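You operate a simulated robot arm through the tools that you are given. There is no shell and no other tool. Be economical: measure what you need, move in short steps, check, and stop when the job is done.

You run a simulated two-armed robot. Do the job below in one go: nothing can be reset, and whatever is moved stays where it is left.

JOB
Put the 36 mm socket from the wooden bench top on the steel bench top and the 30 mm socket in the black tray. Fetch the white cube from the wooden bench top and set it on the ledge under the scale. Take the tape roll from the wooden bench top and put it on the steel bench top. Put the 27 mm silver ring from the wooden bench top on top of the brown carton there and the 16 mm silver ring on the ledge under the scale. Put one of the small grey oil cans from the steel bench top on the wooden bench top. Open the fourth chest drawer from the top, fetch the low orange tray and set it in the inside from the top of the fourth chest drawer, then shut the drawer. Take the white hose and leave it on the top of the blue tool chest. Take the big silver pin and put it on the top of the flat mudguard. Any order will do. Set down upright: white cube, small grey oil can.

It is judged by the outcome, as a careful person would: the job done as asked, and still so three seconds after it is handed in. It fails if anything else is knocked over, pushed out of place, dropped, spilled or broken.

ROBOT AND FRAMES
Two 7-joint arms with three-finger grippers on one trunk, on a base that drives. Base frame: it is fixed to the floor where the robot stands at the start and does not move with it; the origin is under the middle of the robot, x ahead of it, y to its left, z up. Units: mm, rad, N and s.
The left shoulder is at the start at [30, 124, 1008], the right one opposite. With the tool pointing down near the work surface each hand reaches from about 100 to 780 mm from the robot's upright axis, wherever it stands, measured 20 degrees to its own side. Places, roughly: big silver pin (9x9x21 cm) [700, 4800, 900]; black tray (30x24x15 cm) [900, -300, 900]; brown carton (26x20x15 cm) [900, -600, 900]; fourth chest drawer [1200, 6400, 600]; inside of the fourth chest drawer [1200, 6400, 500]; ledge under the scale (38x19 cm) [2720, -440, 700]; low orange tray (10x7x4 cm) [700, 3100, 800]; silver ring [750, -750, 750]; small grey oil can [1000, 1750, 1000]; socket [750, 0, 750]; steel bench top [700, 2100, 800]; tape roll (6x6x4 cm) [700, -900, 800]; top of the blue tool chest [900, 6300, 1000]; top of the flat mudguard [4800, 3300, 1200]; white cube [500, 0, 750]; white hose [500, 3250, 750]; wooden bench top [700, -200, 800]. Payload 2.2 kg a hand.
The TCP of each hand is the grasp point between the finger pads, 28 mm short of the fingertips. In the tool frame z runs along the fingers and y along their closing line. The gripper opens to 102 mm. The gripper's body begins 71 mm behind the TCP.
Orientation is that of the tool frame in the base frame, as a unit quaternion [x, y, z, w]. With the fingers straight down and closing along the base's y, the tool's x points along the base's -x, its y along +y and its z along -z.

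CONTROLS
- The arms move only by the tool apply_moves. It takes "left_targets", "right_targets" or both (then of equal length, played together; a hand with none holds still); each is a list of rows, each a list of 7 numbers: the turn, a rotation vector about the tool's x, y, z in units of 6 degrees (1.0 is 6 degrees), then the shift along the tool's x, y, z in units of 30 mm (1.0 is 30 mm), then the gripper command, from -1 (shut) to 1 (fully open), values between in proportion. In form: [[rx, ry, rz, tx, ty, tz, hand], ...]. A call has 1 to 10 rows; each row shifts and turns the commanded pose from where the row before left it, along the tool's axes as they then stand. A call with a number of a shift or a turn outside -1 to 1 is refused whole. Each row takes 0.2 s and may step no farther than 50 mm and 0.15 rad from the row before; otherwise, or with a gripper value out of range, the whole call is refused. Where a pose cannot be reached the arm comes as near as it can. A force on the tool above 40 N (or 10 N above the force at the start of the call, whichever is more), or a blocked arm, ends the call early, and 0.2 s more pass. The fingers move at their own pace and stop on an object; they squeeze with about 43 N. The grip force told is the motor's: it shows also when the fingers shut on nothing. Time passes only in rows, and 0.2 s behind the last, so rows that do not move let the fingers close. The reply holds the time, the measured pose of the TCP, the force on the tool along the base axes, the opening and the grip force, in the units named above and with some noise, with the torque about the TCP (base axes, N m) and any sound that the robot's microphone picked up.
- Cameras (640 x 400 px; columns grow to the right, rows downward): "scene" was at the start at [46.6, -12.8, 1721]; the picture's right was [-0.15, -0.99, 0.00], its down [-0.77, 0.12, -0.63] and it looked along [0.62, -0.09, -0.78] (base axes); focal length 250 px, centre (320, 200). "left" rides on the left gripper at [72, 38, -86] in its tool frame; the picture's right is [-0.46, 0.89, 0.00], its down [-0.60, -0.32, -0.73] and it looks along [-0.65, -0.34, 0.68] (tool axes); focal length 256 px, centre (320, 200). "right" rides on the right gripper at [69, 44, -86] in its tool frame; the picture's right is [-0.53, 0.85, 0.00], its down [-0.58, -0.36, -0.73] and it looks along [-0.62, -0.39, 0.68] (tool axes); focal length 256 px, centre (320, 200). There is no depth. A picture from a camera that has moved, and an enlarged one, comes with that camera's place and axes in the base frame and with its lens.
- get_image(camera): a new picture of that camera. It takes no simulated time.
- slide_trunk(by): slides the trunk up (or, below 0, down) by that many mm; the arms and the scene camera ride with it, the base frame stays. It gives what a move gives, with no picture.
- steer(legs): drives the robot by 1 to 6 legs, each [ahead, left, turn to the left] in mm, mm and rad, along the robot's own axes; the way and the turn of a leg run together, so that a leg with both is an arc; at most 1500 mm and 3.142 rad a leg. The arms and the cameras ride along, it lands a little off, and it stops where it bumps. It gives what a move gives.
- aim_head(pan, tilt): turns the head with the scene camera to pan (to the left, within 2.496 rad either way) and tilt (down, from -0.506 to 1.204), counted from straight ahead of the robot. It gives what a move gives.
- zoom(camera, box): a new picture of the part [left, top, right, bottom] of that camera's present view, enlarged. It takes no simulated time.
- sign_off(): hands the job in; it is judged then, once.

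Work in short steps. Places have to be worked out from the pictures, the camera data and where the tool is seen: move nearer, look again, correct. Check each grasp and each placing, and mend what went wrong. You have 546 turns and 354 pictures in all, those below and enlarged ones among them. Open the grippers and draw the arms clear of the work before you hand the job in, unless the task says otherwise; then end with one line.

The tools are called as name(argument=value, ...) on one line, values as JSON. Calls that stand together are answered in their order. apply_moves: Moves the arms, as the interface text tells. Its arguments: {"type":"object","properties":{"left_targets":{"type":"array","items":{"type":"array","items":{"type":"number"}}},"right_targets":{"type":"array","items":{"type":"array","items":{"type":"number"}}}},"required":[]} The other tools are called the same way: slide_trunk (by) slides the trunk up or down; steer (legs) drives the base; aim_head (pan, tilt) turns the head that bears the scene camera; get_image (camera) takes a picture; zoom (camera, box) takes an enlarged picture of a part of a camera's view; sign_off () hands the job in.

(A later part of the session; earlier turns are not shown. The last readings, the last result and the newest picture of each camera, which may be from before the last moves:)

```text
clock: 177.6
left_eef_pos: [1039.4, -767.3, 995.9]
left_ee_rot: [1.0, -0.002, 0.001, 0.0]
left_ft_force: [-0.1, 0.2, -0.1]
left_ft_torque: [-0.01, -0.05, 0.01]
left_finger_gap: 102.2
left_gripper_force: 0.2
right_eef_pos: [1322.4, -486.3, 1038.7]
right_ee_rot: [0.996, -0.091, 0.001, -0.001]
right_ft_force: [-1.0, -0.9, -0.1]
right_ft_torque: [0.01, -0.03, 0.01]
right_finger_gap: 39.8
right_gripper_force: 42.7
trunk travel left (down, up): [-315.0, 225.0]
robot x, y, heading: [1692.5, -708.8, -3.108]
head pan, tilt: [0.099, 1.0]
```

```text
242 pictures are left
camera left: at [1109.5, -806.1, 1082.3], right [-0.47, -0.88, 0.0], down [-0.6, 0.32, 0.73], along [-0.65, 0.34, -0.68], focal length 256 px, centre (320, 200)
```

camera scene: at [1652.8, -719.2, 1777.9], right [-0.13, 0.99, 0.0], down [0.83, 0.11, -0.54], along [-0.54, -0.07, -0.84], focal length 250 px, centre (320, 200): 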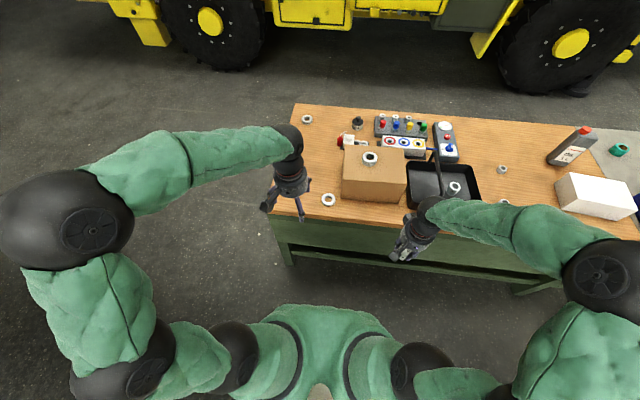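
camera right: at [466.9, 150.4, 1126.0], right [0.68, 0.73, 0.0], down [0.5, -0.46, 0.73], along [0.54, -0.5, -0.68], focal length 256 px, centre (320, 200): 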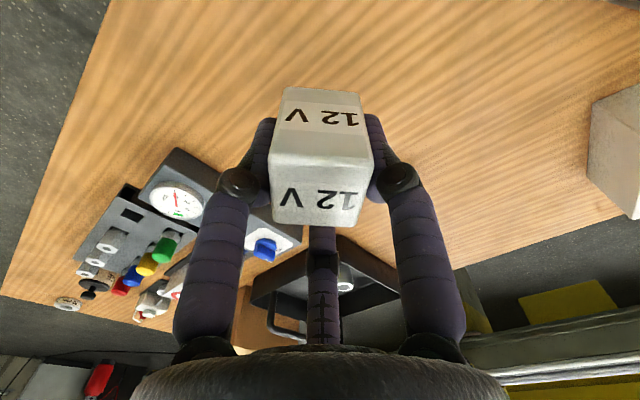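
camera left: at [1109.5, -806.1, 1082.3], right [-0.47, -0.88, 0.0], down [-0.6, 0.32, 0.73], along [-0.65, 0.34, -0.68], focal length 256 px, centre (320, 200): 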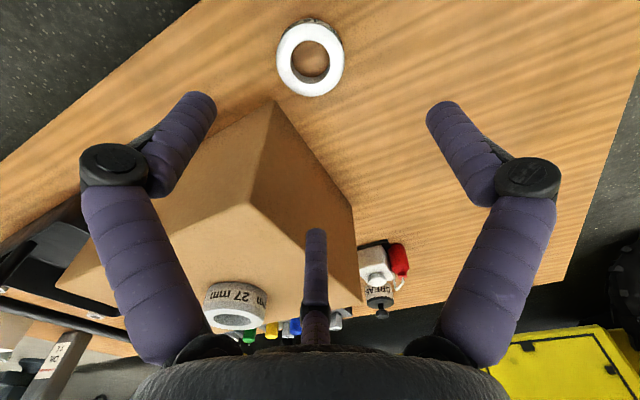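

apply_moves(left_targets=[[0, 0, 0, 0, 0, 1, 1], [0, 0, 0, 0, 0, 1, 1], [0, 0, 0, 0, 0, 1, 1], [0, 0, 0, 0, 0, 1, 1], [0, 0, 0, 0, 0, 0.85, 1]])

get_image(camera="left")

```text
clock: 178.8
left_eef_pos: [1040.1, -765.4, 853.1]
left_ee_rot: [1.0, -0.001, 0.001, 0.0]
left_ft_force: [-0.2, 0.2, 0.8]
left_ft_torque: [0.01, -0.06, 0.0]
left_finger_gap: 101.8
left_gripper_force: 0.1
right_eef_pos: [1323.7, -486.5, 1037.8]
right_ee_rot: [0.996, -0.09, 0.0, -0.001]
right_ft_force: [0.7, 1.1, -0.9]
right_ft_torque: [-0.02, 0.02, 0.01]
right_finger_gap: 39.6
right_gripper_force: 42.7
trunk travel left (down, up): [-315.0, 225.0]
robot x, y, heading: [1689.3, -711.1, -3.109]
head pan, tilt: [0.099, 1.0]
```

```text
241 pictures are left
camera left: at [1111.2, -804.6, 938.0], right [-0.47, -0.88, 0.0], down [-0.6, 0.32, 0.73], along [-0.65, 0.34, -0.68], focal length 256 px, centre (320, 200)
```

left: 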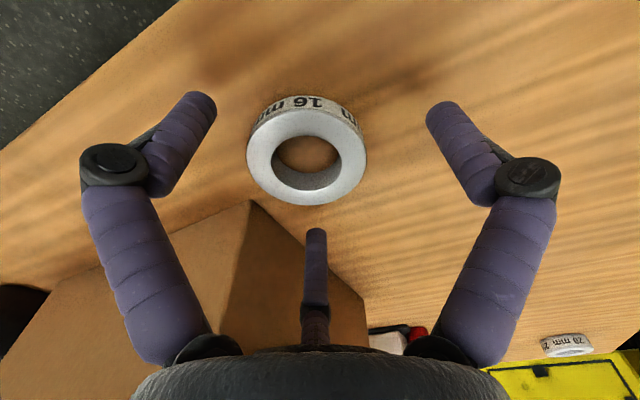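

Centred. Down 4 mm and close.

apply_moves(left_targets=[[0, 0, 0, 0, 0, 0.12, 1], [0, 0, 0, 0, 0, 0, 0], [0, 0, 0, 0, 0, 0, -1], [0, 0, 0, 0, 0, 0, -1]])

get_image(camera="left")

```text
clock: 179.8
left_eef_pos: [1040.6, -766.2, 849.4]
left_ee_rot: [1.0, -0.001, -0.001, 0.0]
left_ft_force: [-3.0, 1.7, 3.7]
left_ft_torque: [0.11, 0.23, -0.01]
left_finger_gap: 65.0
left_gripper_force: 43.6
right_eef_pos: [1324.0, -487.3, 1040.3]
right_ee_rot: [0.996, -0.091, 0.0, -0.001]
right_ft_force: [-0.3, 0.1, -0.5]
right_ft_torque: [-0.01, 0.0, -0.01]
right_finger_gap: 39.7
right_gripper_force: 42.6
trunk travel left (down, up): [-315.0, 225.0]
robot x, y, heading: [1692.6, -706.9, -3.109]
head pan, tilt: [0.099, 1.0]
```

```text
240 pictures are left
camera left: at [1111.7, -804.3, 934.6], right [-0.47, -0.88, 0.0], down [-0.6, 0.32, 0.73], along [-0.65, 0.34, -0.68], focal length 256 px, centre (320, 200)
```

left: 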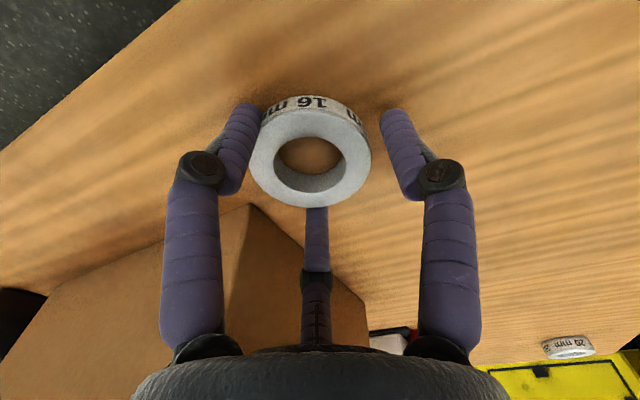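

apply_moves(left_targets=[[0, 0, 0, 0, 0, 0, -1], [0, 0, 0, 0, 0, 0, -1], [0, 0, 0, 0, 0, -0.5, -1], [0, 0, 0, 0, 0, -1, -1]])

get_image(camera="left")

```text
clock: 180.8
left_eef_pos: [1043.3, -766.8, 892.8]
left_ee_rot: [1.0, -0.002, 0.001, -0.001]
left_ft_force: [0.1, 0.6, -3.0]
left_ft_torque: [-0.05, 0.03, 0.03]
left_finger_gap: 64.4
left_gripper_force: 42.9
right_eef_pos: [1324.8, -487.5, 1039.2]
right_ee_rot: [0.996, -0.09, 0.0, -0.001]
right_ft_force: [0.6, 0.2, -0.2]
right_ft_torque: [0.02, 0.03, 0.02]
right_finger_gap: 39.5
right_gripper_force: 42.9
trunk travel left (down, up): [-315.0, 225.0]
robot x, y, heading: [1691.1, -708.5, -3.107]
head pan, tilt: [0.099, 1.0]
```

```text
239 pictures are left
camera left: at [1114.6, -804.1, 977.7], right [-0.47, -0.88, 0.0], down [-0.6, 0.32, 0.73], along [-0.64, 0.34, -0.68], focal length 256 px, centre (320, 200)
```

left: 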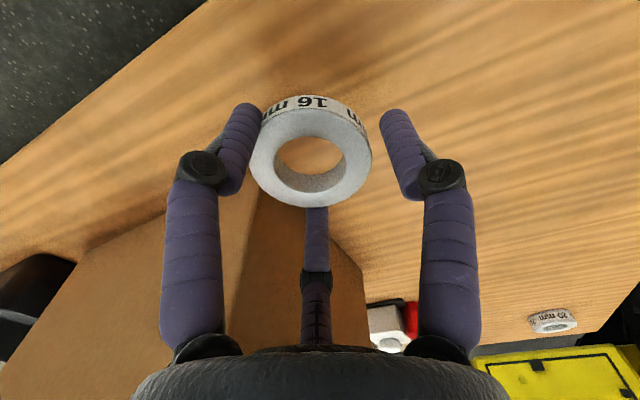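

Ring held. Raise, retract, and turn around to face the beam.

apply_moves(left_targets=[[0, 0, 0, 0, 0, -1, -1], [0, 0, 0, 0, 0, -1, -1], [0, 0, 0, 0, 0, -1, -1], [0, 0, 0, 0.3, 0, -1, -1], [0, 0, 0, 0.9, 0, -1, -1], [0, 0, 0, 0.9, 0, -1, -1], [0, 0, 0, 0.9, 0, -1, -1], [0, 0, 0, 0.9, 0, 0, -1], [0, 0, 0, 0.9, 0, 0, -1], [0, 0, 0, 0.9, 0, 0, -1]])

apply_moves(left_targets=[[0, 0, 0, 0.9, 0, 0, -1], [0, 0, 0, 0.9, 0, 0, -1], [0, 0, 0, 0.6, 0, 0, -1]])

steer(legs=[[0, 0, -1.57], [0, 0, -1.61]])

aim_head(pan=0.1, tilt=0.8)

get_image(camera="scene")

```text
clock: 183.0
left_eef_pos: [1213.0, -768.8, 1105.4]
left_ee_rot: [1.0, -0.002, 0.001, 0.0]
left_ft_force: [1.0, 0.2, -2.5]
left_ft_torque: [0.0, 0.03, 0.01]
left_finger_gap: 64.6
left_gripper_force: 42.3
right_eef_pos: [1324.4, -486.8, 1040.0]
right_ee_rot: [0.996, -0.091, 0.0, -0.002]
right_ft_force: [-0.2, -0.7, -0.4]
right_ft_torque: [0.02, 0.01, -0.01]
right_finger_gap: 39.5
right_gripper_force: 42.8
trunk travel left (down, up): [-315.0, 225.0]
robot x, y, heading: [1690.0, -710.5, -3.11]
head pan, tilt: [0.099, 1.0]
```

```text
clock: 183.8
left_eef_pos: [1287.0, -768.4, 1102.9]
left_ee_rot: [1.0, -0.003, 0.0, 0.0]
left_ft_force: [0.2, -0.3, -2.2]
left_ft_torque: [0.02, -0.01, 0.0]
left_finger_gap: 64.2
left_gripper_force: 43.2
right_eef_pos: [1326.1, -486.2, 1038.6]
right_ee_rot: [0.996, -0.091, 0.001, -0.001]
right_ft_force: [-0.2, -0.5, -0.5]
right_ft_torque: [0.03, 0.01, 0.02]
right_finger_gap: 39.6
right_gripper_force: 42.7
trunk travel left (down, up): [-315.0, 225.0]
robot x, y, heading: [1691.3, -708.7, -3.115]
head pan, tilt: [0.099, 1.0]
```

```text
clock: 191.9
left_eef_pos: [2097.4, -663.2, 1102.1]
left_ee_rot: [0.015, 1.0, 0.001, -0.001]
left_ft_force: [0.6, -0.4, 0.7]
left_ft_torque: [-0.01, -0.01, -0.05]
left_finger_gap: 59.2
left_gripper_force: 43.1
right_eef_pos: [2051.4, -942.0, 1039.2]
right_ee_rot: [0.105, 0.994, -0.001, 0.0]
right_ft_force: [0.2, 0.3, -0.7]
right_ft_torque: [-0.03, 0.05, -0.03]
right_finger_gap: 39.6
right_gripper_force: 43.2
trunk travel left (down, up): [-315.0, 225.0]
robot x, y, heading: [1691.8, -713.5, -0.001]
head pan, tilt: [0.099, 1.0]
```

```text
clock: 192.6
left_eef_pos: [2096.9, -661.3, 1101.7]
left_ee_rot: [0.016, 1.0, -0.001, -0.001]
left_ft_force: [-0.2, -0.4, 0.0]
left_ft_torque: [0.03, -0.02, 0.01]
left_finger_gap: 59.1
left_gripper_force: 43.4
right_eef_pos: [2052.1, -943.2, 1040.1]
right_ee_rot: [0.105, 0.995, -0.002, 0.0]
right_ft_force: [0.4, -0.5, -0.1]
right_ft_torque: [0.02, -0.03, -0.01]
right_finger_gap: 39.7
right_gripper_force: 42.7
trunk travel left (down, up): [-315.0, 225.0]
robot x, y, heading: [1694.1, -710.5, 0.0]
head pan, tilt: [0.099, 0.799]
```

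```text
238 pictures are left
camera scene: at [1742.8, -703.0, 1792.9], right [0.1, -0.99, 0.0], down [-0.71, -0.07, -0.7], along [0.69, 0.07, -0.72], focal length 250 px, centre (320, 200)
```

scene: 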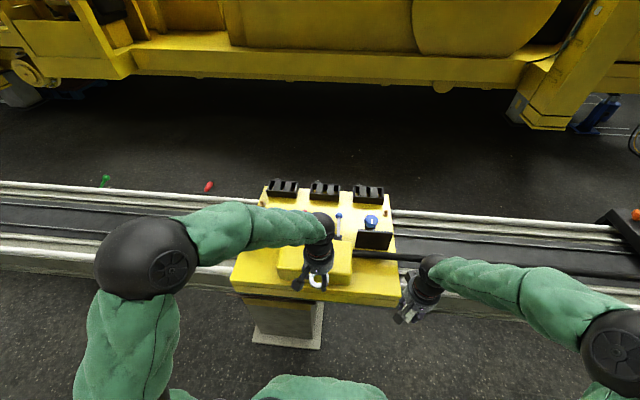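

The left hand's gap and load changed — check whether the ring is still held.

get_image(camera="left")

zoom(camera="scene", box=[220, 160, 440, 350])

```text
237 pictures are left
camera left: at [2025.4, -622.4, 1187.3], right [0.49, 0.87, 0.0], down [0.59, -0.34, 0.73], along [0.64, -0.36, -0.68], focal length 256 px, centre (320, 200)
```

left: 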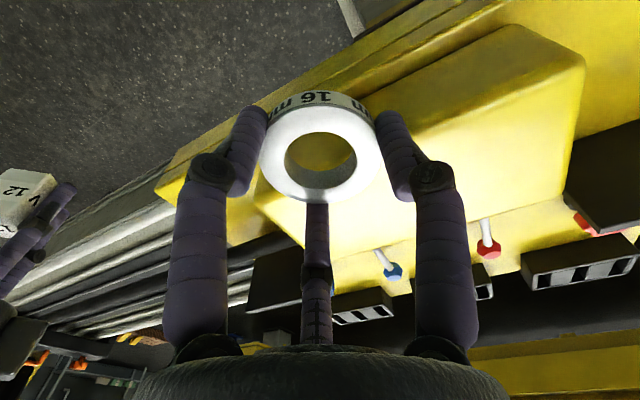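

```text
2.11 times, centred on (330, 255) of scene
camera zoom: at [1742.8, -703.0, 1792.9], right [0.1, -0.99, 0.0], down [-0.71, -0.07, -0.7], along [0.69, 0.07, -0.72], focal length 526 px, centre (299, 84)
```

zoom: 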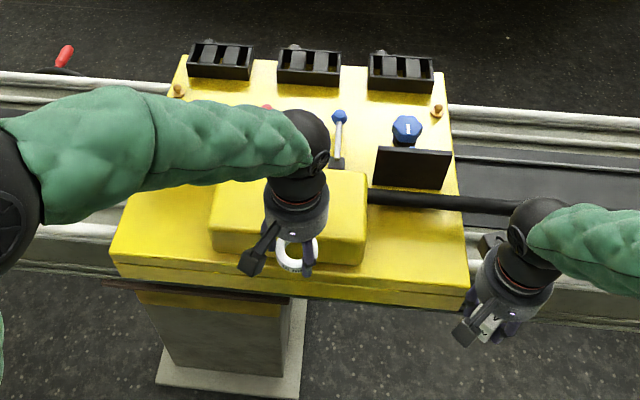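

The ring is still well held. The ledge (x 2720, z 700) must be behind the carriage. I raise the trunk and move closer, sliding left, to look over it.

slide_trunk(by=220)

steer(legs=[[0, 250, 0], [200, 0, 0]])

get_image(camera="scene")

get_image(camera="left")

```text
clock: 195.0
left_eef_pos: [2097.4, -663.5, 1323.2]
left_ee_rot: [0.016, 1.0, 0.0, -0.001]
left_ft_force: [0.5, 0.0, -2.3]
left_ft_torque: [0.0, 0.01, -0.01]
left_finger_gap: 59.1
left_gripper_force: 42.7
right_eef_pos: [2051.8, -942.1, 1258.9]
right_ee_rot: [0.105, 0.994, -0.001, 0.0]
right_ft_force: [0.1, -0.5, -0.4]
right_ft_torque: [0.01, -0.03, 0.04]
right_finger_gap: 39.5
right_gripper_force: 43.5
trunk travel left (down, up): [-535.0, 5.0]
robot x, y, heading: [1689.6, -708.3, 0.006]
head pan, tilt: [0.099, 0.799]
```

```text
clock: 198.0
left_eef_pos: [2299.8, -405.8, 1322.5]
left_ee_rot: [0.018, 1.0, 0.0, -0.001]
left_ft_force: [0.3, 0.4, -1.5]
left_ft_torque: [0.02, -0.01, -0.01]
left_finger_gap: 59.0
left_gripper_force: 43.4
right_eef_pos: [2252.5, -686.4, 1259.4]
right_ee_rot: [0.107, 0.994, 0.0, -0.001]
right_ft_force: [0.7, -0.9, 0.2]
right_ft_torque: [0.02, -0.01, 0.01]
right_finger_gap: 39.8
right_gripper_force: 42.7
trunk travel left (down, up): [-535.0, 5.0]
robot x, y, heading: [1896.0, -454.1, -0.005]
head pan, tilt: [0.099, 0.799]
```

```text
235 pictures are left
camera scene: at [1944.4, -445.4, 2013.0], right [0.1, -1.0, 0.0], down [-0.71, -0.07, -0.7], along [0.69, 0.07, -0.72], focal length 250 px, centre (320, 200)
```

scene: 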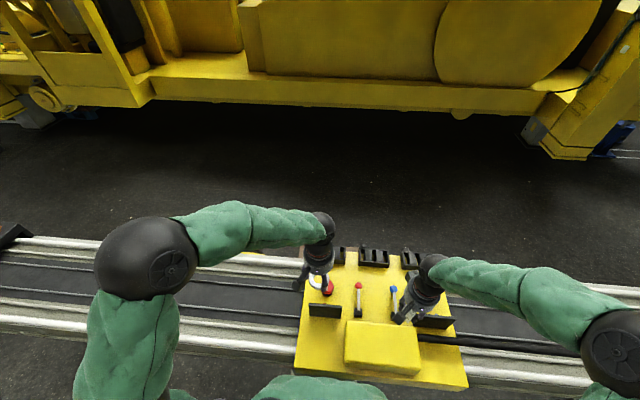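

```text
234 pictures are left
camera left: at [2227.3, -366.1, 1407.5], right [0.5, 0.87, 0.0], down [0.59, -0.34, 0.73], along [0.63, -0.36, -0.68], focal length 256 px, centre (320, 200)
```

left: 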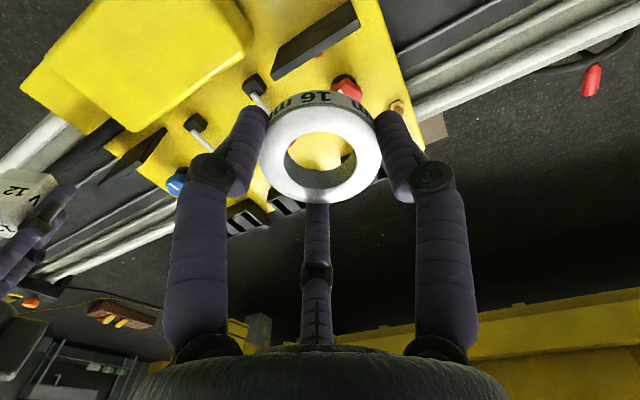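

A brown board appears behind the carriage at ≈[2777,−265]. Zoom.

zoom(camera="left", box=[370, 40, 540, 200])

zoom(camera="scene", box=[220, 200, 440, 320])

```text
2.50 times, centred on (455, 120) of left
camera zoom: at [2227.3, -366.1, 1407.5], right [0.5, 0.87, 0.0], down [0.59, -0.34, 0.73], along [0.63, -0.36, -0.68], focal length 640 px, centre (-18, 400)
```

zoom: 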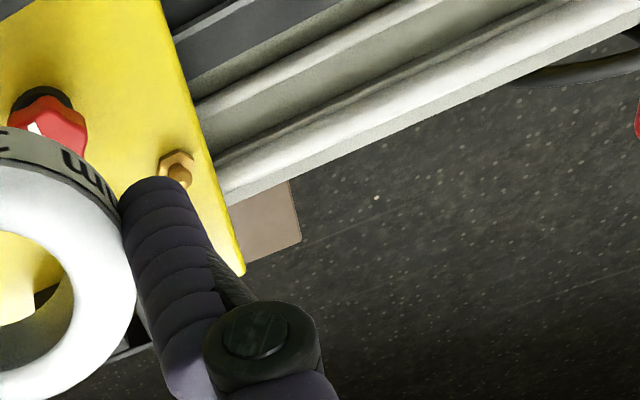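

```text
2.91 times, centred on (330, 260) of scene
camera zoom: at [1944.4, -445.4, 2013.0], right [0.1, -1.0, 0.0], down [-0.71, -0.07, -0.7], along [0.69, 0.07, -0.72], focal length 726 px, centre (291, 26)
```

zoom: 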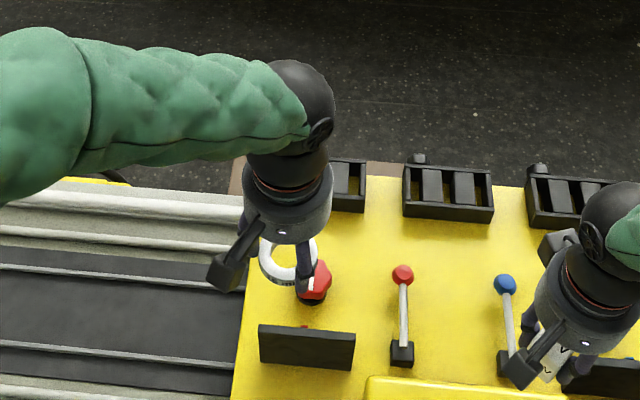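

The ledge is a board behind the beam (x≈2720–2825, y≈−240…−620). Reaching over is too tight, so I go round the beam's right end to its far side. Back off and drive right first.

steer(legs=[[-400, 0, 0], [0, -1400, 0]])

slide_trunk(by=-220)

aim_head(pan=-0.9, tilt=0.5)

get_image(camera="scene")

```text
clock: 207.2
left_eef_pos: [1926.7, -1810.7, 1322.5]
left_ee_rot: [-0.003, 1.0, 0.001, 0.0]
left_ft_force: [0.5, 0.6, -3.0]
left_ft_torque: [-0.01, -0.04, -0.01]
left_finger_gap: 59.0
left_gripper_force: 43.0
right_eef_pos: [1891.3, -2091.4, 1259.6]
right_ee_rot: [0.086, 0.996, 0.0, 0.0]
right_ft_force: [0.5, 0.0, -0.7]
right_ft_torque: [-0.02, 0.0, -0.02]
right_finger_gap: 39.5
right_gripper_force: 43.0
trunk travel left (down, up): [-535.0, 5.0]
robot x, y, heading: [1523.7, -1872.1, 0.037]
head pan, tilt: [0.099, 0.799]
```

```text
clock: 209.5
left_eef_pos: [1926.8, -1810.5, 1101.7]
left_ee_rot: [-0.002, 1.0, 0.0, -0.001]
left_ft_force: [-0.4, -0.3, -2.6]
left_ft_torque: [0.0, 0.0, -0.01]
left_finger_gap: 59.1
left_gripper_force: 42.8
right_eef_pos: [1890.4, -2092.0, 1038.7]
right_ee_rot: [0.087, 0.996, -0.001, 0.0]
right_ft_force: [0.2, 1.3, -0.3]
right_ft_torque: [0.0, -0.02, 0.0]
right_finger_gap: 39.2
right_gripper_force: 43.2
trunk travel left (down, up): [-315.0, 225.0]
robot x, y, heading: [1523.8, -1875.2, 0.041]
head pan, tilt: [0.099, 0.799]
```

```text
clock: 210.8
left_eef_pos: [1925.9, -1810.8, 1102.2]
left_ee_rot: [-0.003, 1.0, 0.0, -0.001]
left_ft_force: [-1.2, 0.2, -2.2]
left_ft_torque: [-0.02, 0.03, 0.0]
left_finger_gap: 58.8
left_gripper_force: 42.8
right_eef_pos: [1890.1, -2092.5, 1038.8]
right_ee_rot: [0.086, 0.996, -0.001, 0.0]
right_ft_force: [0.5, 0.6, 0.1]
right_ft_torque: [0.0, -0.06, 0.0]
right_finger_gap: 39.0
right_gripper_force: 43.0
trunk travel left (down, up): [-315.0, 225.0]
robot x, y, heading: [1517.9, -1876.1, 0.037]
head pan, tilt: [-0.901, 0.499]
```

```text
231 pictures are left
camera scene: at [1553.1, -1943.4, 1818.9], right [-0.76, -0.65, 0.0], down [-0.31, 0.36, -0.88], along [0.57, -0.67, -0.48], focal length 250 px, centre (320, 200)
```

scene: 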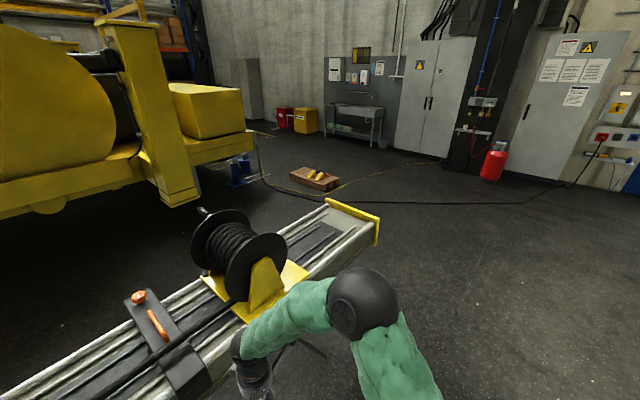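

Beam ends at y≈−3400, floor beyond is clear. Continue right, then ahead past the end.

steer(legs=[[0, 0, -0.037], [0, -1050, 0], [0, -1050, 0]])

aim_head(pan=0.3, tilt=0.5)

get_image(camera="scene")

```text
clock: 221.8
left_eef_pos: [1910.2, -3981.2, 1101.8]
left_ee_rot: [0.019, 1.0, 0.0, -0.001]
left_ft_force: [-0.4, -0.6, -2.1]
left_ft_torque: [-0.03, 0.02, 0.01]
left_finger_gap: 59.0
left_gripper_force: 43.1
right_eef_pos: [1861.3, -4260.6, 1038.0]
right_ee_rot: [0.109, 0.994, -0.001, 0.0]
right_ft_force: [-0.6, 0.1, -0.6]
right_ft_torque: [-0.01, -0.02, 0.02]
right_finger_gap: 39.1
right_gripper_force: 43.4
trunk travel left (down, up): [-315.0, 225.0]
robot x, y, heading: [1504.9, -4027.4, -0.007]
head pan, tilt: [-0.901, 0.499]
```

```text
clock: 223.2
left_eef_pos: [1909.7, -3981.6, 1101.5]
left_ee_rot: [0.019, 1.0, 0.0, 0.0]
left_ft_force: [0.0, 0.9, -2.4]
left_ft_torque: [-0.01, 0.02, 0.0]
left_finger_gap: 59.0
left_gripper_force: 42.5
right_eef_pos: [1863.5, -4260.1, 1038.5]
right_ee_rot: [0.109, 0.994, -0.001, -0.001]
right_ft_force: [-0.9, -0.1, -1.3]
right_ft_torque: [-0.03, -0.01, 0.0]
right_finger_gap: 39.0
right_gripper_force: 42.7
trunk travel left (down, up): [-315.0, 225.0]
robot x, y, heading: [1504.4, -4025.8, -0.009]
head pan, tilt: [0.3, 0.499]
```

```text
230 pictures are left
camera scene: at [1562.1, -3999.3, 1818.9], right [0.29, -0.96, 0.0], down [-0.46, -0.14, -0.88], along [0.84, 0.25, -0.48], focal length 250 px, centre (320, 200)
```

scene: 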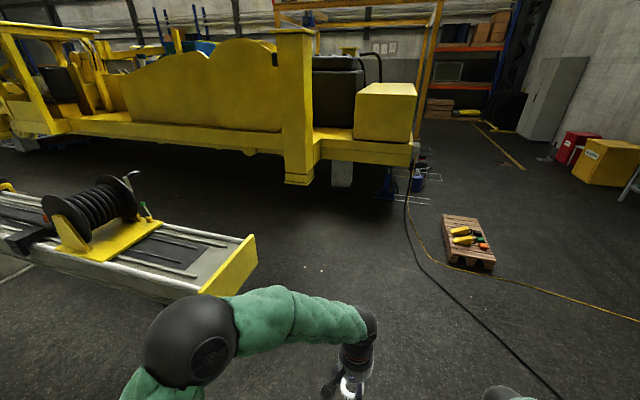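

Path clear (cable lies further right). Drive ahead to x≈3600, then sideways left along the far side of the beam.

steer(legs=[[1050, 0, 0], [1050, 0, 0]])

steer(legs=[[0, 1200, 0], [0, 1200, 0], [0, 1100, 0]])

aim_head(pan=1.57, tilt=0.5)

get_image(camera="scene")

```text
clock: 233.6
left_eef_pos: [4018.1, -3966.5, 1101.8]
left_ee_rot: [0.007, 1.0, 0.0, -0.001]
left_ft_force: [0.1, -0.2, -2.3]
left_ft_torque: [0.01, 0.01, 0.0]
left_finger_gap: 59.3
left_gripper_force: 42.8
right_eef_pos: [3977.0, -4247.4, 1038.7]
right_ee_rot: [0.096, 0.995, -0.002, 0.0]
right_ft_force: [-0.6, 0.3, -1.5]
right_ft_torque: [0.01, 0.03, 0.0]
right_finger_gap: 39.0
right_gripper_force: 43.0
trunk travel left (down, up): [-315.0, 225.0]
robot x, y, heading: [3607.7, -4018.0, 0.02]
head pan, tilt: [0.3, 0.499]
```

```text
clock: 250.4
left_eef_pos: [3933.5, -509.0, 1102.6]
left_ee_rot: [0.005, 1.0, 0.0, -0.001]
left_ft_force: [-0.1, 0.6, -2.1]
left_ft_torque: [0.01, -0.03, 0.0]
left_finger_gap: 59.2
left_gripper_force: 42.9
right_eef_pos: [3894.2, -791.4, 1038.9]
right_ee_rot: [0.095, 0.995, -0.001, 0.0]
right_ft_force: [0.8, -0.5, -0.3]
right_ft_torque: [0.01, 0.0, 0.0]
right_finger_gap: 39.1
right_gripper_force: 43.1
trunk travel left (down, up): [-315.0, 225.0]
robot x, y, heading: [3528.2, -566.9, 0.022]
head pan, tilt: [0.3, 0.499]
```

```text
clock: 251.9
left_eef_pos: [3933.1, -510.4, 1101.3]
left_ee_rot: [0.005, 1.0, 0.0, -0.001]
left_ft_force: [0.7, -1.1, -2.7]
left_ft_torque: [0.0, 0.0, 0.0]
left_finger_gap: 58.8
left_gripper_force: 43.1
right_eef_pos: [3894.5, -791.7, 1037.9]
right_ee_rot: [0.094, 0.996, -0.001, -0.001]
right_ft_force: [-0.3, 0.8, -1.4]
right_ft_torque: [0.01, -0.01, 0.01]
right_finger_gap: 39.0
right_gripper_force: 42.7
trunk travel left (down, up): [-315.0, 225.0]
robot x, y, heading: [3526.7, -564.5, 0.024]
head pan, tilt: [1.571, 0.499]
```

```text
229 pictures are left
camera scene: at [3498.3, -476.6, 1819.0], right [1.0, 0.02, 0.0], down [0.01, -0.48, -0.88], along [-0.02, 0.88, -0.48], focal length 250 px, centre (320, 200)
```

scene: 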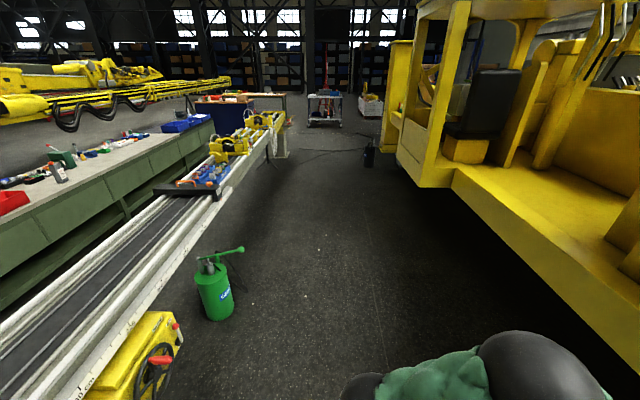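

I'm on the far side. Turn to face the beam and look for the ledge.

steer(legs=[[0, 0, 1.56], [0, 0, 1.558]])

aim_head(pan=0.0, tilt=0.85)

get_image(camera="scene")

```text
clock: 260.0
left_eef_pos: [3124.7, -624.5, 1102.8]
left_ee_rot: [1.0, 0.0, 0.0, 0.001]
left_ft_force: [0.1, -0.7, -2.9]
left_ft_torque: [0.01, 0.0, 0.01]
left_finger_gap: 59.1
left_gripper_force: 42.9
right_eef_pos: [3161.4, -343.1, 1039.2]
right_ee_rot: [0.996, -0.09, -0.001, -0.001]
right_ft_force: [0.3, -0.5, -0.7]
right_ft_torque: [0.0, 0.02, -0.01]
right_finger_gap: 39.2
right_gripper_force: 43.1
trunk travel left (down, up): [-315.0, 225.0]
robot x, y, heading: [3527.6, -561.8, -3.109]
head pan, tilt: [1.571, 0.499]
```

```text
clock: 261.6
left_eef_pos: [3124.4, -626.7, 1100.9]
left_ee_rot: [1.0, 0.0, 0.0, 0.0]
left_ft_force: [0.8, -0.3, -1.2]
left_ft_torque: [-0.02, 0.01, 0.0]
left_finger_gap: 58.8
left_gripper_force: 43.3
right_eef_pos: [3161.1, -345.2, 1038.6]
right_ee_rot: [0.996, -0.089, -0.001, 0.0]
right_ft_force: [0.0, 0.6, -0.9]
right_ft_torque: [0.0, 0.01, 0.0]
right_finger_gap: 39.0
right_gripper_force: 43.0
trunk travel left (down, up): [-315.0, 225.0]
robot x, y, heading: [3529.7, -561.3, -3.108]
head pan, tilt: [0.0, 0.85]
```

```text
228 pictures are left
camera scene: at [3481.1, -568.5, 1789.0], right [-0.03, 1.0, 0.0], down [0.75, 0.02, -0.66], along [-0.66, -0.02, -0.75], focal length 250 px, centre (320, 200)
```

scene: 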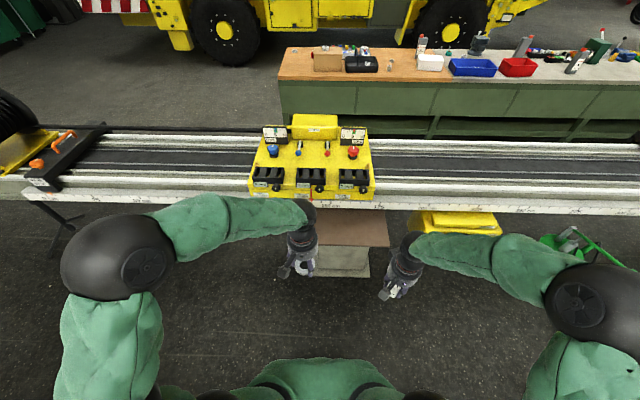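

The brown ledge is right in front under the printed scale (x≈2650–2834, y≈−250…−630). I move 100 mm nearer and bring both hands over its front part.

steer(legs=[[100, 0, -0.03]])

apply_moves(left_targets=[[0, 0, 0, -0.9, -0.3, 0.4, -1], [0, 0, 0, -0.9, -0.3, 0.4, -1], [0, 0, 0, -0.9, -0.3, 0.4, -1], [0, 0, 0, -0.9, -0.3, 0.4, -1], [0, 0, 0, -0.9, -0.3, 0.4, -1], [0, 0, 0, -0.9, -0.3, 0.4, -1], [0, 0, 0, -0.9, -0.3, 0.4, -1], [0, 0, 0, -0.9, -0.3, 0.4, -1]])

get_image(camera="left")

get_image(camera="scene")

```text
clock: 262.8
left_eef_pos: [3020.0, -615.3, 1102.0]
left_ee_rot: [1.0, -0.015, 0.001, 0.0]
left_ft_force: [-0.9, -0.4, -2.6]
left_ft_torque: [-0.01, -0.03, 0.01]
left_finger_gap: 59.1
left_gripper_force: 42.9
right_eef_pos: [3065.7, -335.8, 1037.5]
right_ee_rot: [0.995, -0.104, 0.002, -0.001]
right_ft_force: [0.0, 0.2, -0.6]
right_ft_torque: [0.01, -0.04, 0.0]
right_finger_gap: 39.1
right_gripper_force: 43.0
trunk travel left (down, up): [-315.0, 225.0]
robot x, y, heading: [3426.1, -565.9, -3.143]
head pan, tilt: [0.0, 0.85]
```

```text
clock: 264.6
left_eef_pos: [2804.6, -536.2, 1004.9]
left_ee_rot: [1.0, -0.013, 0.002, 0.0]
left_ft_force: [-0.1, 0.0, -1.4]
left_ft_torque: [0.01, -0.03, 0.02]
left_finger_gap: 59.0
left_gripper_force: 43.1
right_eef_pos: [3065.1, -335.1, 1038.8]
right_ee_rot: [0.995, -0.104, 0.001, -0.001]
right_ft_force: [0.0, 0.0, -1.1]
right_ft_torque: [-0.04, -0.02, 0.03]
right_finger_gap: 39.1
right_gripper_force: 42.8
trunk travel left (down, up): [-315.0, 225.0]
robot x, y, heading: [3428.7, -566.9, -3.134]
head pan, tilt: [0.0, 0.85]
```

```text
227 pictures are left
camera left: at [2874.6, -576.0, 1091.3], right [-0.49, -0.87, 0.0], down [-0.6, 0.33, 0.73], along [-0.64, 0.36, -0.68], focal length 256 px, centre (320, 200)
```

left: 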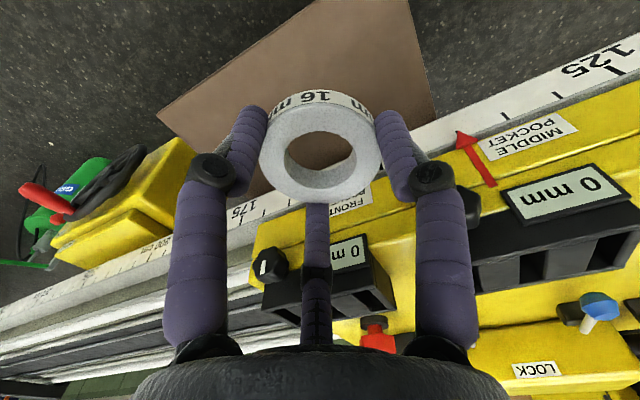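

```text
226 pictures are left
camera scene: at [3377.4, -568.2, 1788.9], right [0.0, 1.0, 0.0], down [0.75, 0.0, -0.66], along [-0.66, 0.0, -0.75], focal length 250 px, centre (320, 200)
```

scene: 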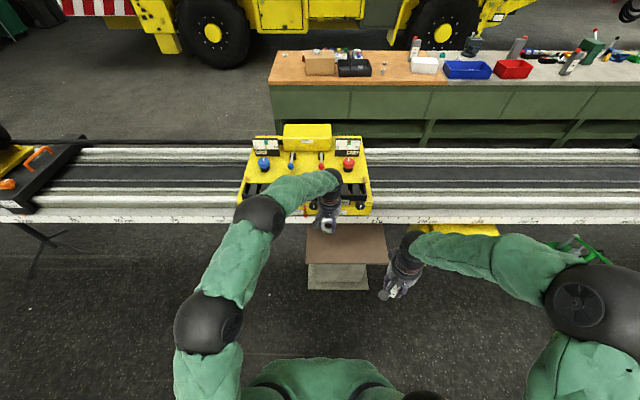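

Ledge confirmed: x up to ≈2825, y −635…−235. Shift the ring to x≈2778 and lower.

apply_moves(left_targets=[[0, 0, 0, -0.9, 0, 0.5, -1], [0, 0, 0, 0, 0, 1, -1], [0, 0, 0, 0, 0, 1, -1], [0, 0, 0, 0, 0, 1, -1], [0, 0, 0, 0, 0, 1, -1], [0, 0, 0, 0, 0, 1, -1]])

get_image(camera="left")

zoom(camera="scene", box=[230, 130, 430, 300])

```text
clock: 266.0
left_eef_pos: [2778.1, -536.2, 839.8]
left_ee_rot: [1.0, -0.014, 0.0, 0.0]
left_ft_force: [-0.9, -0.6, -2.7]
left_ft_torque: [0.02, -0.04, -0.03]
left_finger_gap: 59.2
left_gripper_force: 43.3
right_eef_pos: [3064.9, -335.5, 1038.0]
right_ee_rot: [0.995, -0.104, 0.002, 0.0]
right_ft_force: [0.8, 0.1, -0.3]
right_ft_torque: [0.02, -0.01, 0.0]
right_finger_gap: 39.1
right_gripper_force: 43.0
trunk travel left (down, up): [-315.0, 225.0]
robot x, y, heading: [3428.0, -571.2, -3.136]
head pan, tilt: [0.0, 0.85]
```

```text
225 pictures are left
camera left: at [2848.3, -576.0, 924.0], right [-0.49, -0.87, 0.0], down [-0.59, 0.33, 0.73], along [-0.64, 0.36, -0.68], focal length 256 px, centre (320, 200)
```

left: 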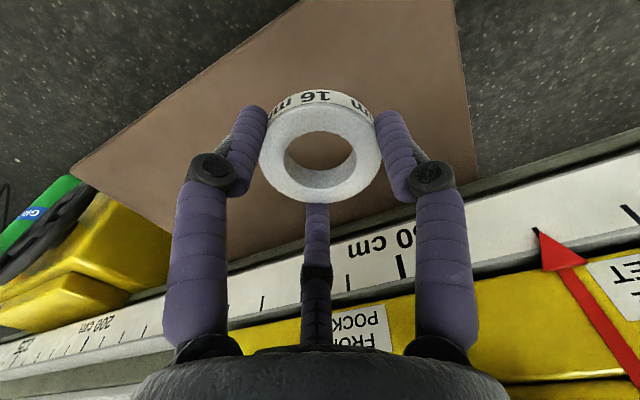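

```text
2.35 times, centred on (330, 215) of scene
camera zoom: at [3378.1, -568.6, 1788.9], right [0.0, 1.0, 0.0], down [0.75, 0.0, -0.66], along [-0.66, 0.0, -0.75], focal length 587 px, centre (296, 165)
```

zoom: 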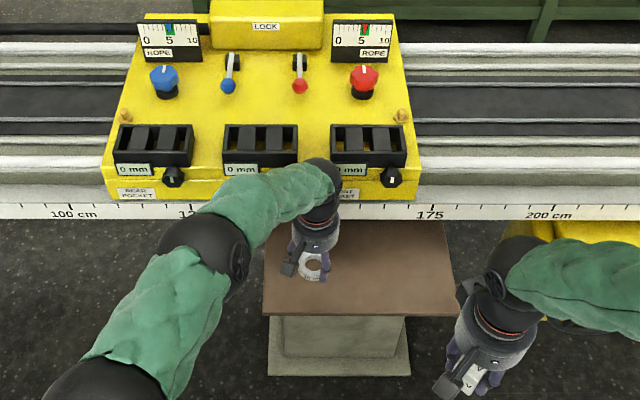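

apply_moves(left_targets=[[0, 0, 0, 0, 0, 0.9, -1], [0, 0, 0, 0, 0, 0.9, -1], [0, 0, 0, 0, 0, 0.7, -1]])

apply_moves(left_targets=[[0, 0, 0, 0, 0, 0.15, -1], [0, 0, 0, 0, 0, 0.15, -1], [0, 0, 0, 0, 0, 0.1, -1]])

```text
clock: 266.8
left_eef_pos: [2777.2, -536.6, 764.7]
left_ee_rot: [1.0, -0.015, 0.0, -0.001]
left_ft_force: [0.1, 0.0, -3.0]
left_ft_torque: [0.0, -0.02, 0.01]
left_finger_gap: 58.9
left_gripper_force: 43.4
right_eef_pos: [3065.4, -334.3, 1039.0]
right_ee_rot: [0.995, -0.104, 0.002, 0.0]
right_ft_force: [-0.4, 0.0, 0.1]
right_ft_torque: [0.01, -0.03, 0.0]
right_finger_gap: 38.7
right_gripper_force: 42.4
trunk travel left (down, up): [-315.0, 225.0]
robot x, y, heading: [3424.3, -569.5, -3.138]
head pan, tilt: [0.0, 0.85]
```

```text
clock: 267.6
left_eef_pos: [2777.9, -537.2, 754.0]
left_ee_rot: [1.0, -0.014, 0.001, 0.001]
left_ft_force: [-0.1, 0.6, -2.5]
left_ft_torque: [-0.01, 0.0, -0.01]
left_finger_gap: 59.3
left_gripper_force: 42.9
right_eef_pos: [3065.7, -334.7, 1038.9]
right_ee_rot: [0.995, -0.104, 0.001, -0.002]
right_ft_force: [-0.6, -0.4, -0.7]
right_ft_torque: [0.02, 0.02, 0.0]
right_finger_gap: 39.1
right_gripper_force: 42.8
trunk travel left (down, up): [-315.0, 225.0]
robot x, y, heading: [3427.6, -568.2, -3.142]
head pan, tilt: [0.0, 0.85]
```

apply_moves(left_targets=[[0, 0, 0, 0, 0, 0.12, -1], [0, 0, 0, 0, 0, 0.12, -1]])

apply_moves(left_targets=[[0, 0, 0, 0, 0, 0.1, -1], [0, 0, 0, 0, 0, 0.1, -1]])

```text
clock: 268.2
left_eef_pos: [2780.1, -535.6, 745.8]
left_ee_rot: [1.0, -0.013, 0.001, 0.0]
left_ft_force: [-0.1, 1.1, -2.0]
left_ft_torque: [-0.02, 0.01, 0.01]
left_finger_gap: 59.0
left_gripper_force: 42.5
right_eef_pos: [3065.2, -336.2, 1038.5]
right_ee_rot: [0.995, -0.104, 0.0, -0.001]
right_ft_force: [1.4, -1.1, -0.6]
right_ft_torque: [-0.01, 0.01, -0.01]
right_finger_gap: 38.8
right_gripper_force: 43.0
trunk travel left (down, up): [-315.0, 225.0]
robot x, y, heading: [3424.6, -568.4, -3.139]
head pan, tilt: [0.0, 0.85]
```

```text
clock: 268.8
left_eef_pos: [2780.4, -536.7, 741.3]
left_ee_rot: [1.0, -0.014, 0.0, 0.0]
left_ft_force: [0.2, -0.3, -2.5]
left_ft_torque: [0.01, 0.01, 0.01]
left_finger_gap: 59.1
left_gripper_force: 42.5
right_eef_pos: [3065.2, -333.4, 1040.0]
right_ee_rot: [0.995, -0.105, 0.001, -0.001]
right_ft_force: [-1.1, 0.4, -0.3]
right_ft_torque: [0.0, 0.02, 0.01]
right_finger_gap: 39.1
right_gripper_force: 42.0
trunk travel left (down, up): [-315.0, 225.0]
robot x, y, heading: [3424.2, -568.7, -3.14]
head pan, tilt: [0.0, 0.85]
```

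apply_moves(left_targets=[[0, 0, 0, 0, 0, 0.1, -1], [0, 0, 0, 0, 0, 0.1, -1], [0, 0, 0, 0, 0, 0.1, -1]])

get_image(camera="left")

```text
clock: 269.6
left_eef_pos: [2779.8, -537.6, 736.0]
left_ee_rot: [1.0, -0.013, -0.005, -0.001]
left_ft_force: [4.4, -3.0, 34.7]
left_ft_torque: [-0.27, -0.06, 0.08]
left_finger_gap: 59.8
left_gripper_force: 43.3
right_eef_pos: [3068.2, -336.0, 1040.0]
right_ee_rot: [0.995, -0.103, -0.001, -0.002]
right_ft_force: [0.4, 0.2, -1.0]
right_ft_torque: [0.03, 0.0, 0.0]
right_finger_gap: 39.2
right_gripper_force: 43.1
trunk travel left (down, up): [-315.0, 225.0]
robot x, y, heading: [3427.9, -566.8, -3.141]
head pan, tilt: [0.0, 0.85]
```

```text
223 pictures are left
camera left: at [2850.5, -577.0, 820.6], right [-0.49, -0.87, 0.0], down [-0.59, 0.33, 0.74], along [-0.64, 0.36, -0.68], focal length 256 px, centre (320, 200)
```

left: 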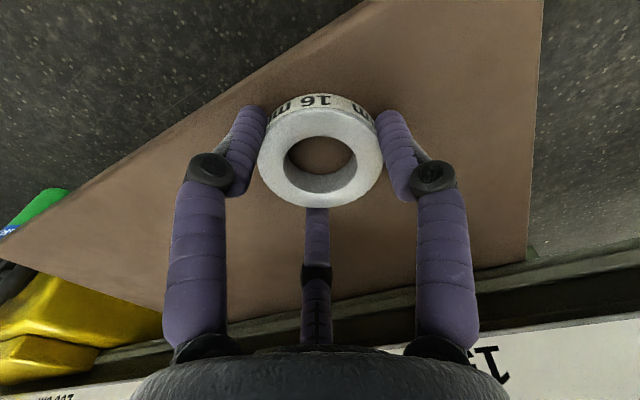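

Firm contact with the ledge. Release and lift.

apply_moves(left_targets=[[0, 0, 0, 0, 0, -0.1, -1], [0, 0, 0, 0, 0, 0, 1], [0, 0, 0, 0, 0, 0, 1], [0, 0, 0, 0, 0, -0.7, 1], [0, 0, 0, 0.2, 0, -1, 1], [0, 0, 0, 0.5, 0, -1, 1], [0, 0, 0, 0.5, 0, -1, 1], [0, 0, 0, 0.5, 0, -1, 1], [0, 0, 0, 0.5, 0, -1, 1], [0, 0, 0, 0.5, 0, -1, 1]])

get_image(camera="left")

```text
clock: 271.8
left_eef_pos: [2863.8, -538.2, 936.5]
left_ee_rot: [1.0, -0.014, 0.0, 0.001]
left_ft_force: [0.0, 0.1, 0.1]
left_ft_torque: [0.04, 0.02, 0.02]
left_finger_gap: 101.8
left_gripper_force: 0.0
right_eef_pos: [3067.9, -335.7, 1038.9]
right_ee_rot: [0.995, -0.104, 0.001, -0.001]
right_ft_force: [0.3, -0.3, 0.3]
right_ft_torque: [0.0, 0.01, -0.05]
right_finger_gap: 39.1
right_gripper_force: 43.0
trunk travel left (down, up): [-315.0, 225.0]
robot x, y, heading: [3426.2, -568.6, -3.133]
head pan, tilt: [0.0, 0.85]
```

```text
222 pictures are left
camera left: at [2934.8, -578.0, 1021.3], right [-0.49, -0.87, 0.0], down [-0.59, 0.34, 0.73], along [-0.64, 0.36, -0.68], focal length 256 px, centre (320, 200)
```

left: 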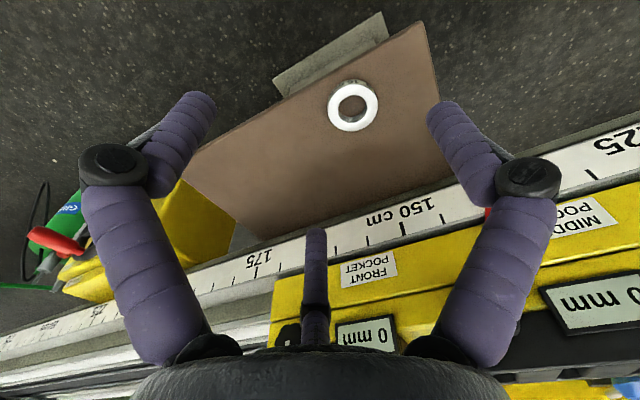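

Ring is on the ledge. Now the cube with the right hand to ≈[2775,−340].

apply_moves(right_targets=[[0, 0, 0, -0.95, 0.22, 0.3, -1], [0, 0, 0, -0.95, 0.22, 0.3, -1], [0, 0, 0, -0.95, 0.22, 0.3, -1], [0, 0, 0, -0.95, 0.22, 0.3, -1], [0, 0, 0, -0.95, 0.22, 0.3, -1], [0, 0, 0, -0.95, 0.22, 0.3, -1], [0, 0, 0, -0.95, 0.22, 0.3, -1], [0, 0, 0, -0.95, 0.22, 0.3, -1], [0, 0, 0, -0.95, 0.22, 0.3, -1], [0, 0, 0, -0.95, 0.22, 0.3, -1]])

apply_moves(right_targets=[[0, 0, 0, 0, 0, 1, -1], [0, 0, 0, 0, 0, 1, -1], [0, 0, 0, 0, 0, 1, -1], [0, 0, 0, 0, 0, 0.8, -1]])

get_image(camera="right")

zoom(camera="scene", box=[230, 130, 430, 300])

```text
clock: 274.0
left_eef_pos: [2862.0, -537.8, 935.6]
left_ee_rot: [1.0, -0.014, 0.001, 0.0]
left_ft_force: [0.3, -0.2, 0.0]
left_ft_torque: [-0.03, -0.01, 0.02]
left_finger_gap: 102.0
left_gripper_force: 0.0
right_eef_pos: [2771.0, -341.7, 948.0]
right_ee_rot: [0.995, -0.103, 0.001, -0.001]
right_ft_force: [-0.7, -0.2, -0.6]
right_ft_torque: [0.0, -0.05, 0.0]
right_finger_gap: 39.1
right_gripper_force: 42.8
trunk travel left (down, up): [-315.0, 225.0]
robot x, y, heading: [3425.1, -569.8, -3.142]
head pan, tilt: [0.0, 0.85]
```

```text
clock: 275.0
left_eef_pos: [2864.0, -538.3, 934.3]
left_ee_rot: [1.0, -0.014, 0.001, 0.0]
left_ft_force: [0.0, -0.1, -0.1]
left_ft_torque: [0.02, 0.01, -0.01]
left_finger_gap: 102.0
left_gripper_force: 0.1
right_eef_pos: [2772.8, -340.7, 833.6]
right_ee_rot: [0.995, -0.104, -0.001, 0.0]
right_ft_force: [-0.6, -1.3, -0.6]
right_ft_torque: [0.0, -0.06, 0.01]
right_finger_gap: 39.0
right_gripper_force: 43.2
trunk travel left (down, up): [-315.0, 225.0]
robot x, y, heading: [3427.3, -568.7, -3.138]
head pan, tilt: [0.0, 0.85]
```

```text
221 pictures are left
camera right: at [2832.3, -395.8, 920.9], right [-0.7, -0.72, 0.0], down [-0.49, 0.48, 0.73], along [-0.52, 0.51, -0.68], focal length 256 px, centre (320, 200)
```

right: 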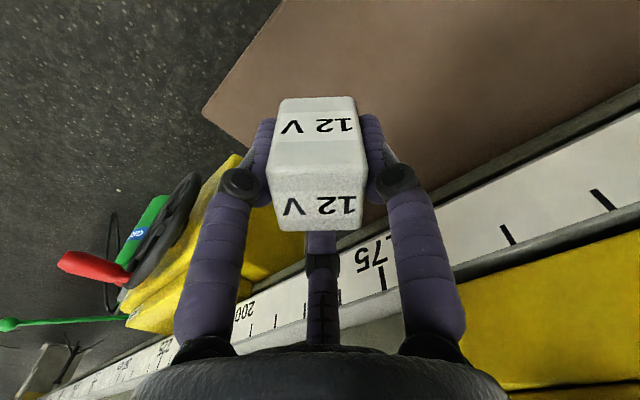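

```text
2.35 times, centred on (330, 215) of scene
camera zoom: at [3378.8, -568.6, 1789.0], right [0.0, 1.0, 0.0], down [0.75, 0.0, -0.66], along [-0.66, 0.0, -0.75], focal length 587 px, centre (296, 165)
```

zoom: 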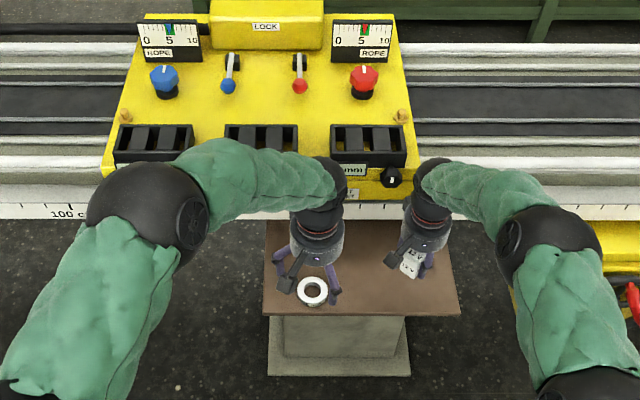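

apply_moves(right_targets=[[0, 0, 0, 0, 0, 0.9, -1], [0, 0, 0, 0, 0, 0.9, -1], [0, 0, 0, 0, 0, 0.7, -1]])

apply_moves(right_targets=[[0, 0, 0, 0, 0, 0.12, -1], [0, 0, 0, 0, 0, 0.12, -1], [0, 0, 0, 0, 0, 0.12, -1]])

```text
clock: 275.8
left_eef_pos: [2863.6, -538.4, 934.8]
left_ee_rot: [1.0, -0.014, 0.001, -0.001]
left_ft_force: [0.1, 0.7, -0.1]
left_ft_torque: [0.0, -0.01, -0.01]
left_finger_gap: 102.2
left_gripper_force: 0.1
right_eef_pos: [2772.4, -338.7, 761.6]
right_ee_rot: [0.995, -0.104, 0.0, -0.001]
right_ft_force: [-1.0, 0.9, 0.0]
right_ft_torque: [-0.01, -0.07, -0.04]
right_finger_gap: 38.7
right_gripper_force: 43.1
trunk travel left (down, up): [-315.0, 225.0]
robot x, y, heading: [3423.2, -569.1, -3.137]
head pan, tilt: [0.0, 0.85]
```

```text
clock: 276.6
left_eef_pos: [2863.5, -537.3, 935.8]
left_ee_rot: [1.0, -0.015, 0.001, 0.0]
left_ft_force: [-0.8, 0.0, -0.3]
left_ft_torque: [0.02, -0.02, -0.04]
left_finger_gap: 101.7
left_gripper_force: 0.0
right_eef_pos: [2771.4, -340.3, 748.8]
right_ee_rot: [0.995, -0.104, 0.0, -0.001]
right_ft_force: [-0.4, -0.3, -1.5]
right_ft_torque: [-0.02, 0.01, 0.0]
right_finger_gap: 39.0
right_gripper_force: 42.8
trunk travel left (down, up): [-315.0, 225.0]
robot x, y, heading: [3427.0, -564.4, -3.135]
head pan, tilt: [0.0, 0.85]
```

apply_moves(right_targets=[[0, 0, 0, 0, 0, 0.1, -1], [0, 0, 0, 0, 0, 0.1, -1]])

apply_moves(right_targets=[[0, 0, 0, 0, 0, 0.1, -1]])

```text
clock: 277.2
left_eef_pos: [2862.6, -538.3, 935.3]
left_ee_rot: [1.0, -0.015, 0.001, -0.001]
left_ft_force: [-0.1, 0.2, 0.2]
left_ft_torque: [-0.01, -0.01, -0.04]
left_finger_gap: 101.8
left_gripper_force: 0.1
right_eef_pos: [2772.3, -340.4, 742.9]
right_ee_rot: [0.995, -0.104, 0.0, 0.0]
right_ft_force: [0.1, 0.8, -0.5]
right_ft_torque: [0.01, 0.03, 0.02]
right_finger_gap: 38.9
right_gripper_force: 43.0
trunk travel left (down, up): [-315.0, 225.0]
robot x, y, heading: [3428.4, -569.6, -3.135]
head pan, tilt: [0.0, 0.85]
```

```text
clock: 277.6
left_eef_pos: [2863.1, -538.3, 935.4]
left_ee_rot: [1.0, -0.014, 0.001, -0.001]
left_ft_force: [-0.2, -0.2, 0.7]
left_ft_torque: [-0.01, 0.01, 0.0]
left_finger_gap: 101.9
left_gripper_force: 0.0
right_eef_pos: [2773.2, -339.5, 738.8]
right_ee_rot: [0.995, -0.104, 0.0, -0.002]
right_ft_force: [-0.4, 0.0, -0.4]
right_ft_torque: [0.03, 0.0, -0.01]
right_finger_gap: 39.2
right_gripper_force: 42.9
trunk travel left (down, up): [-315.0, 225.0]
robot x, y, heading: [3427.6, -566.4, -3.142]
head pan, tilt: [0.0, 0.85]
```

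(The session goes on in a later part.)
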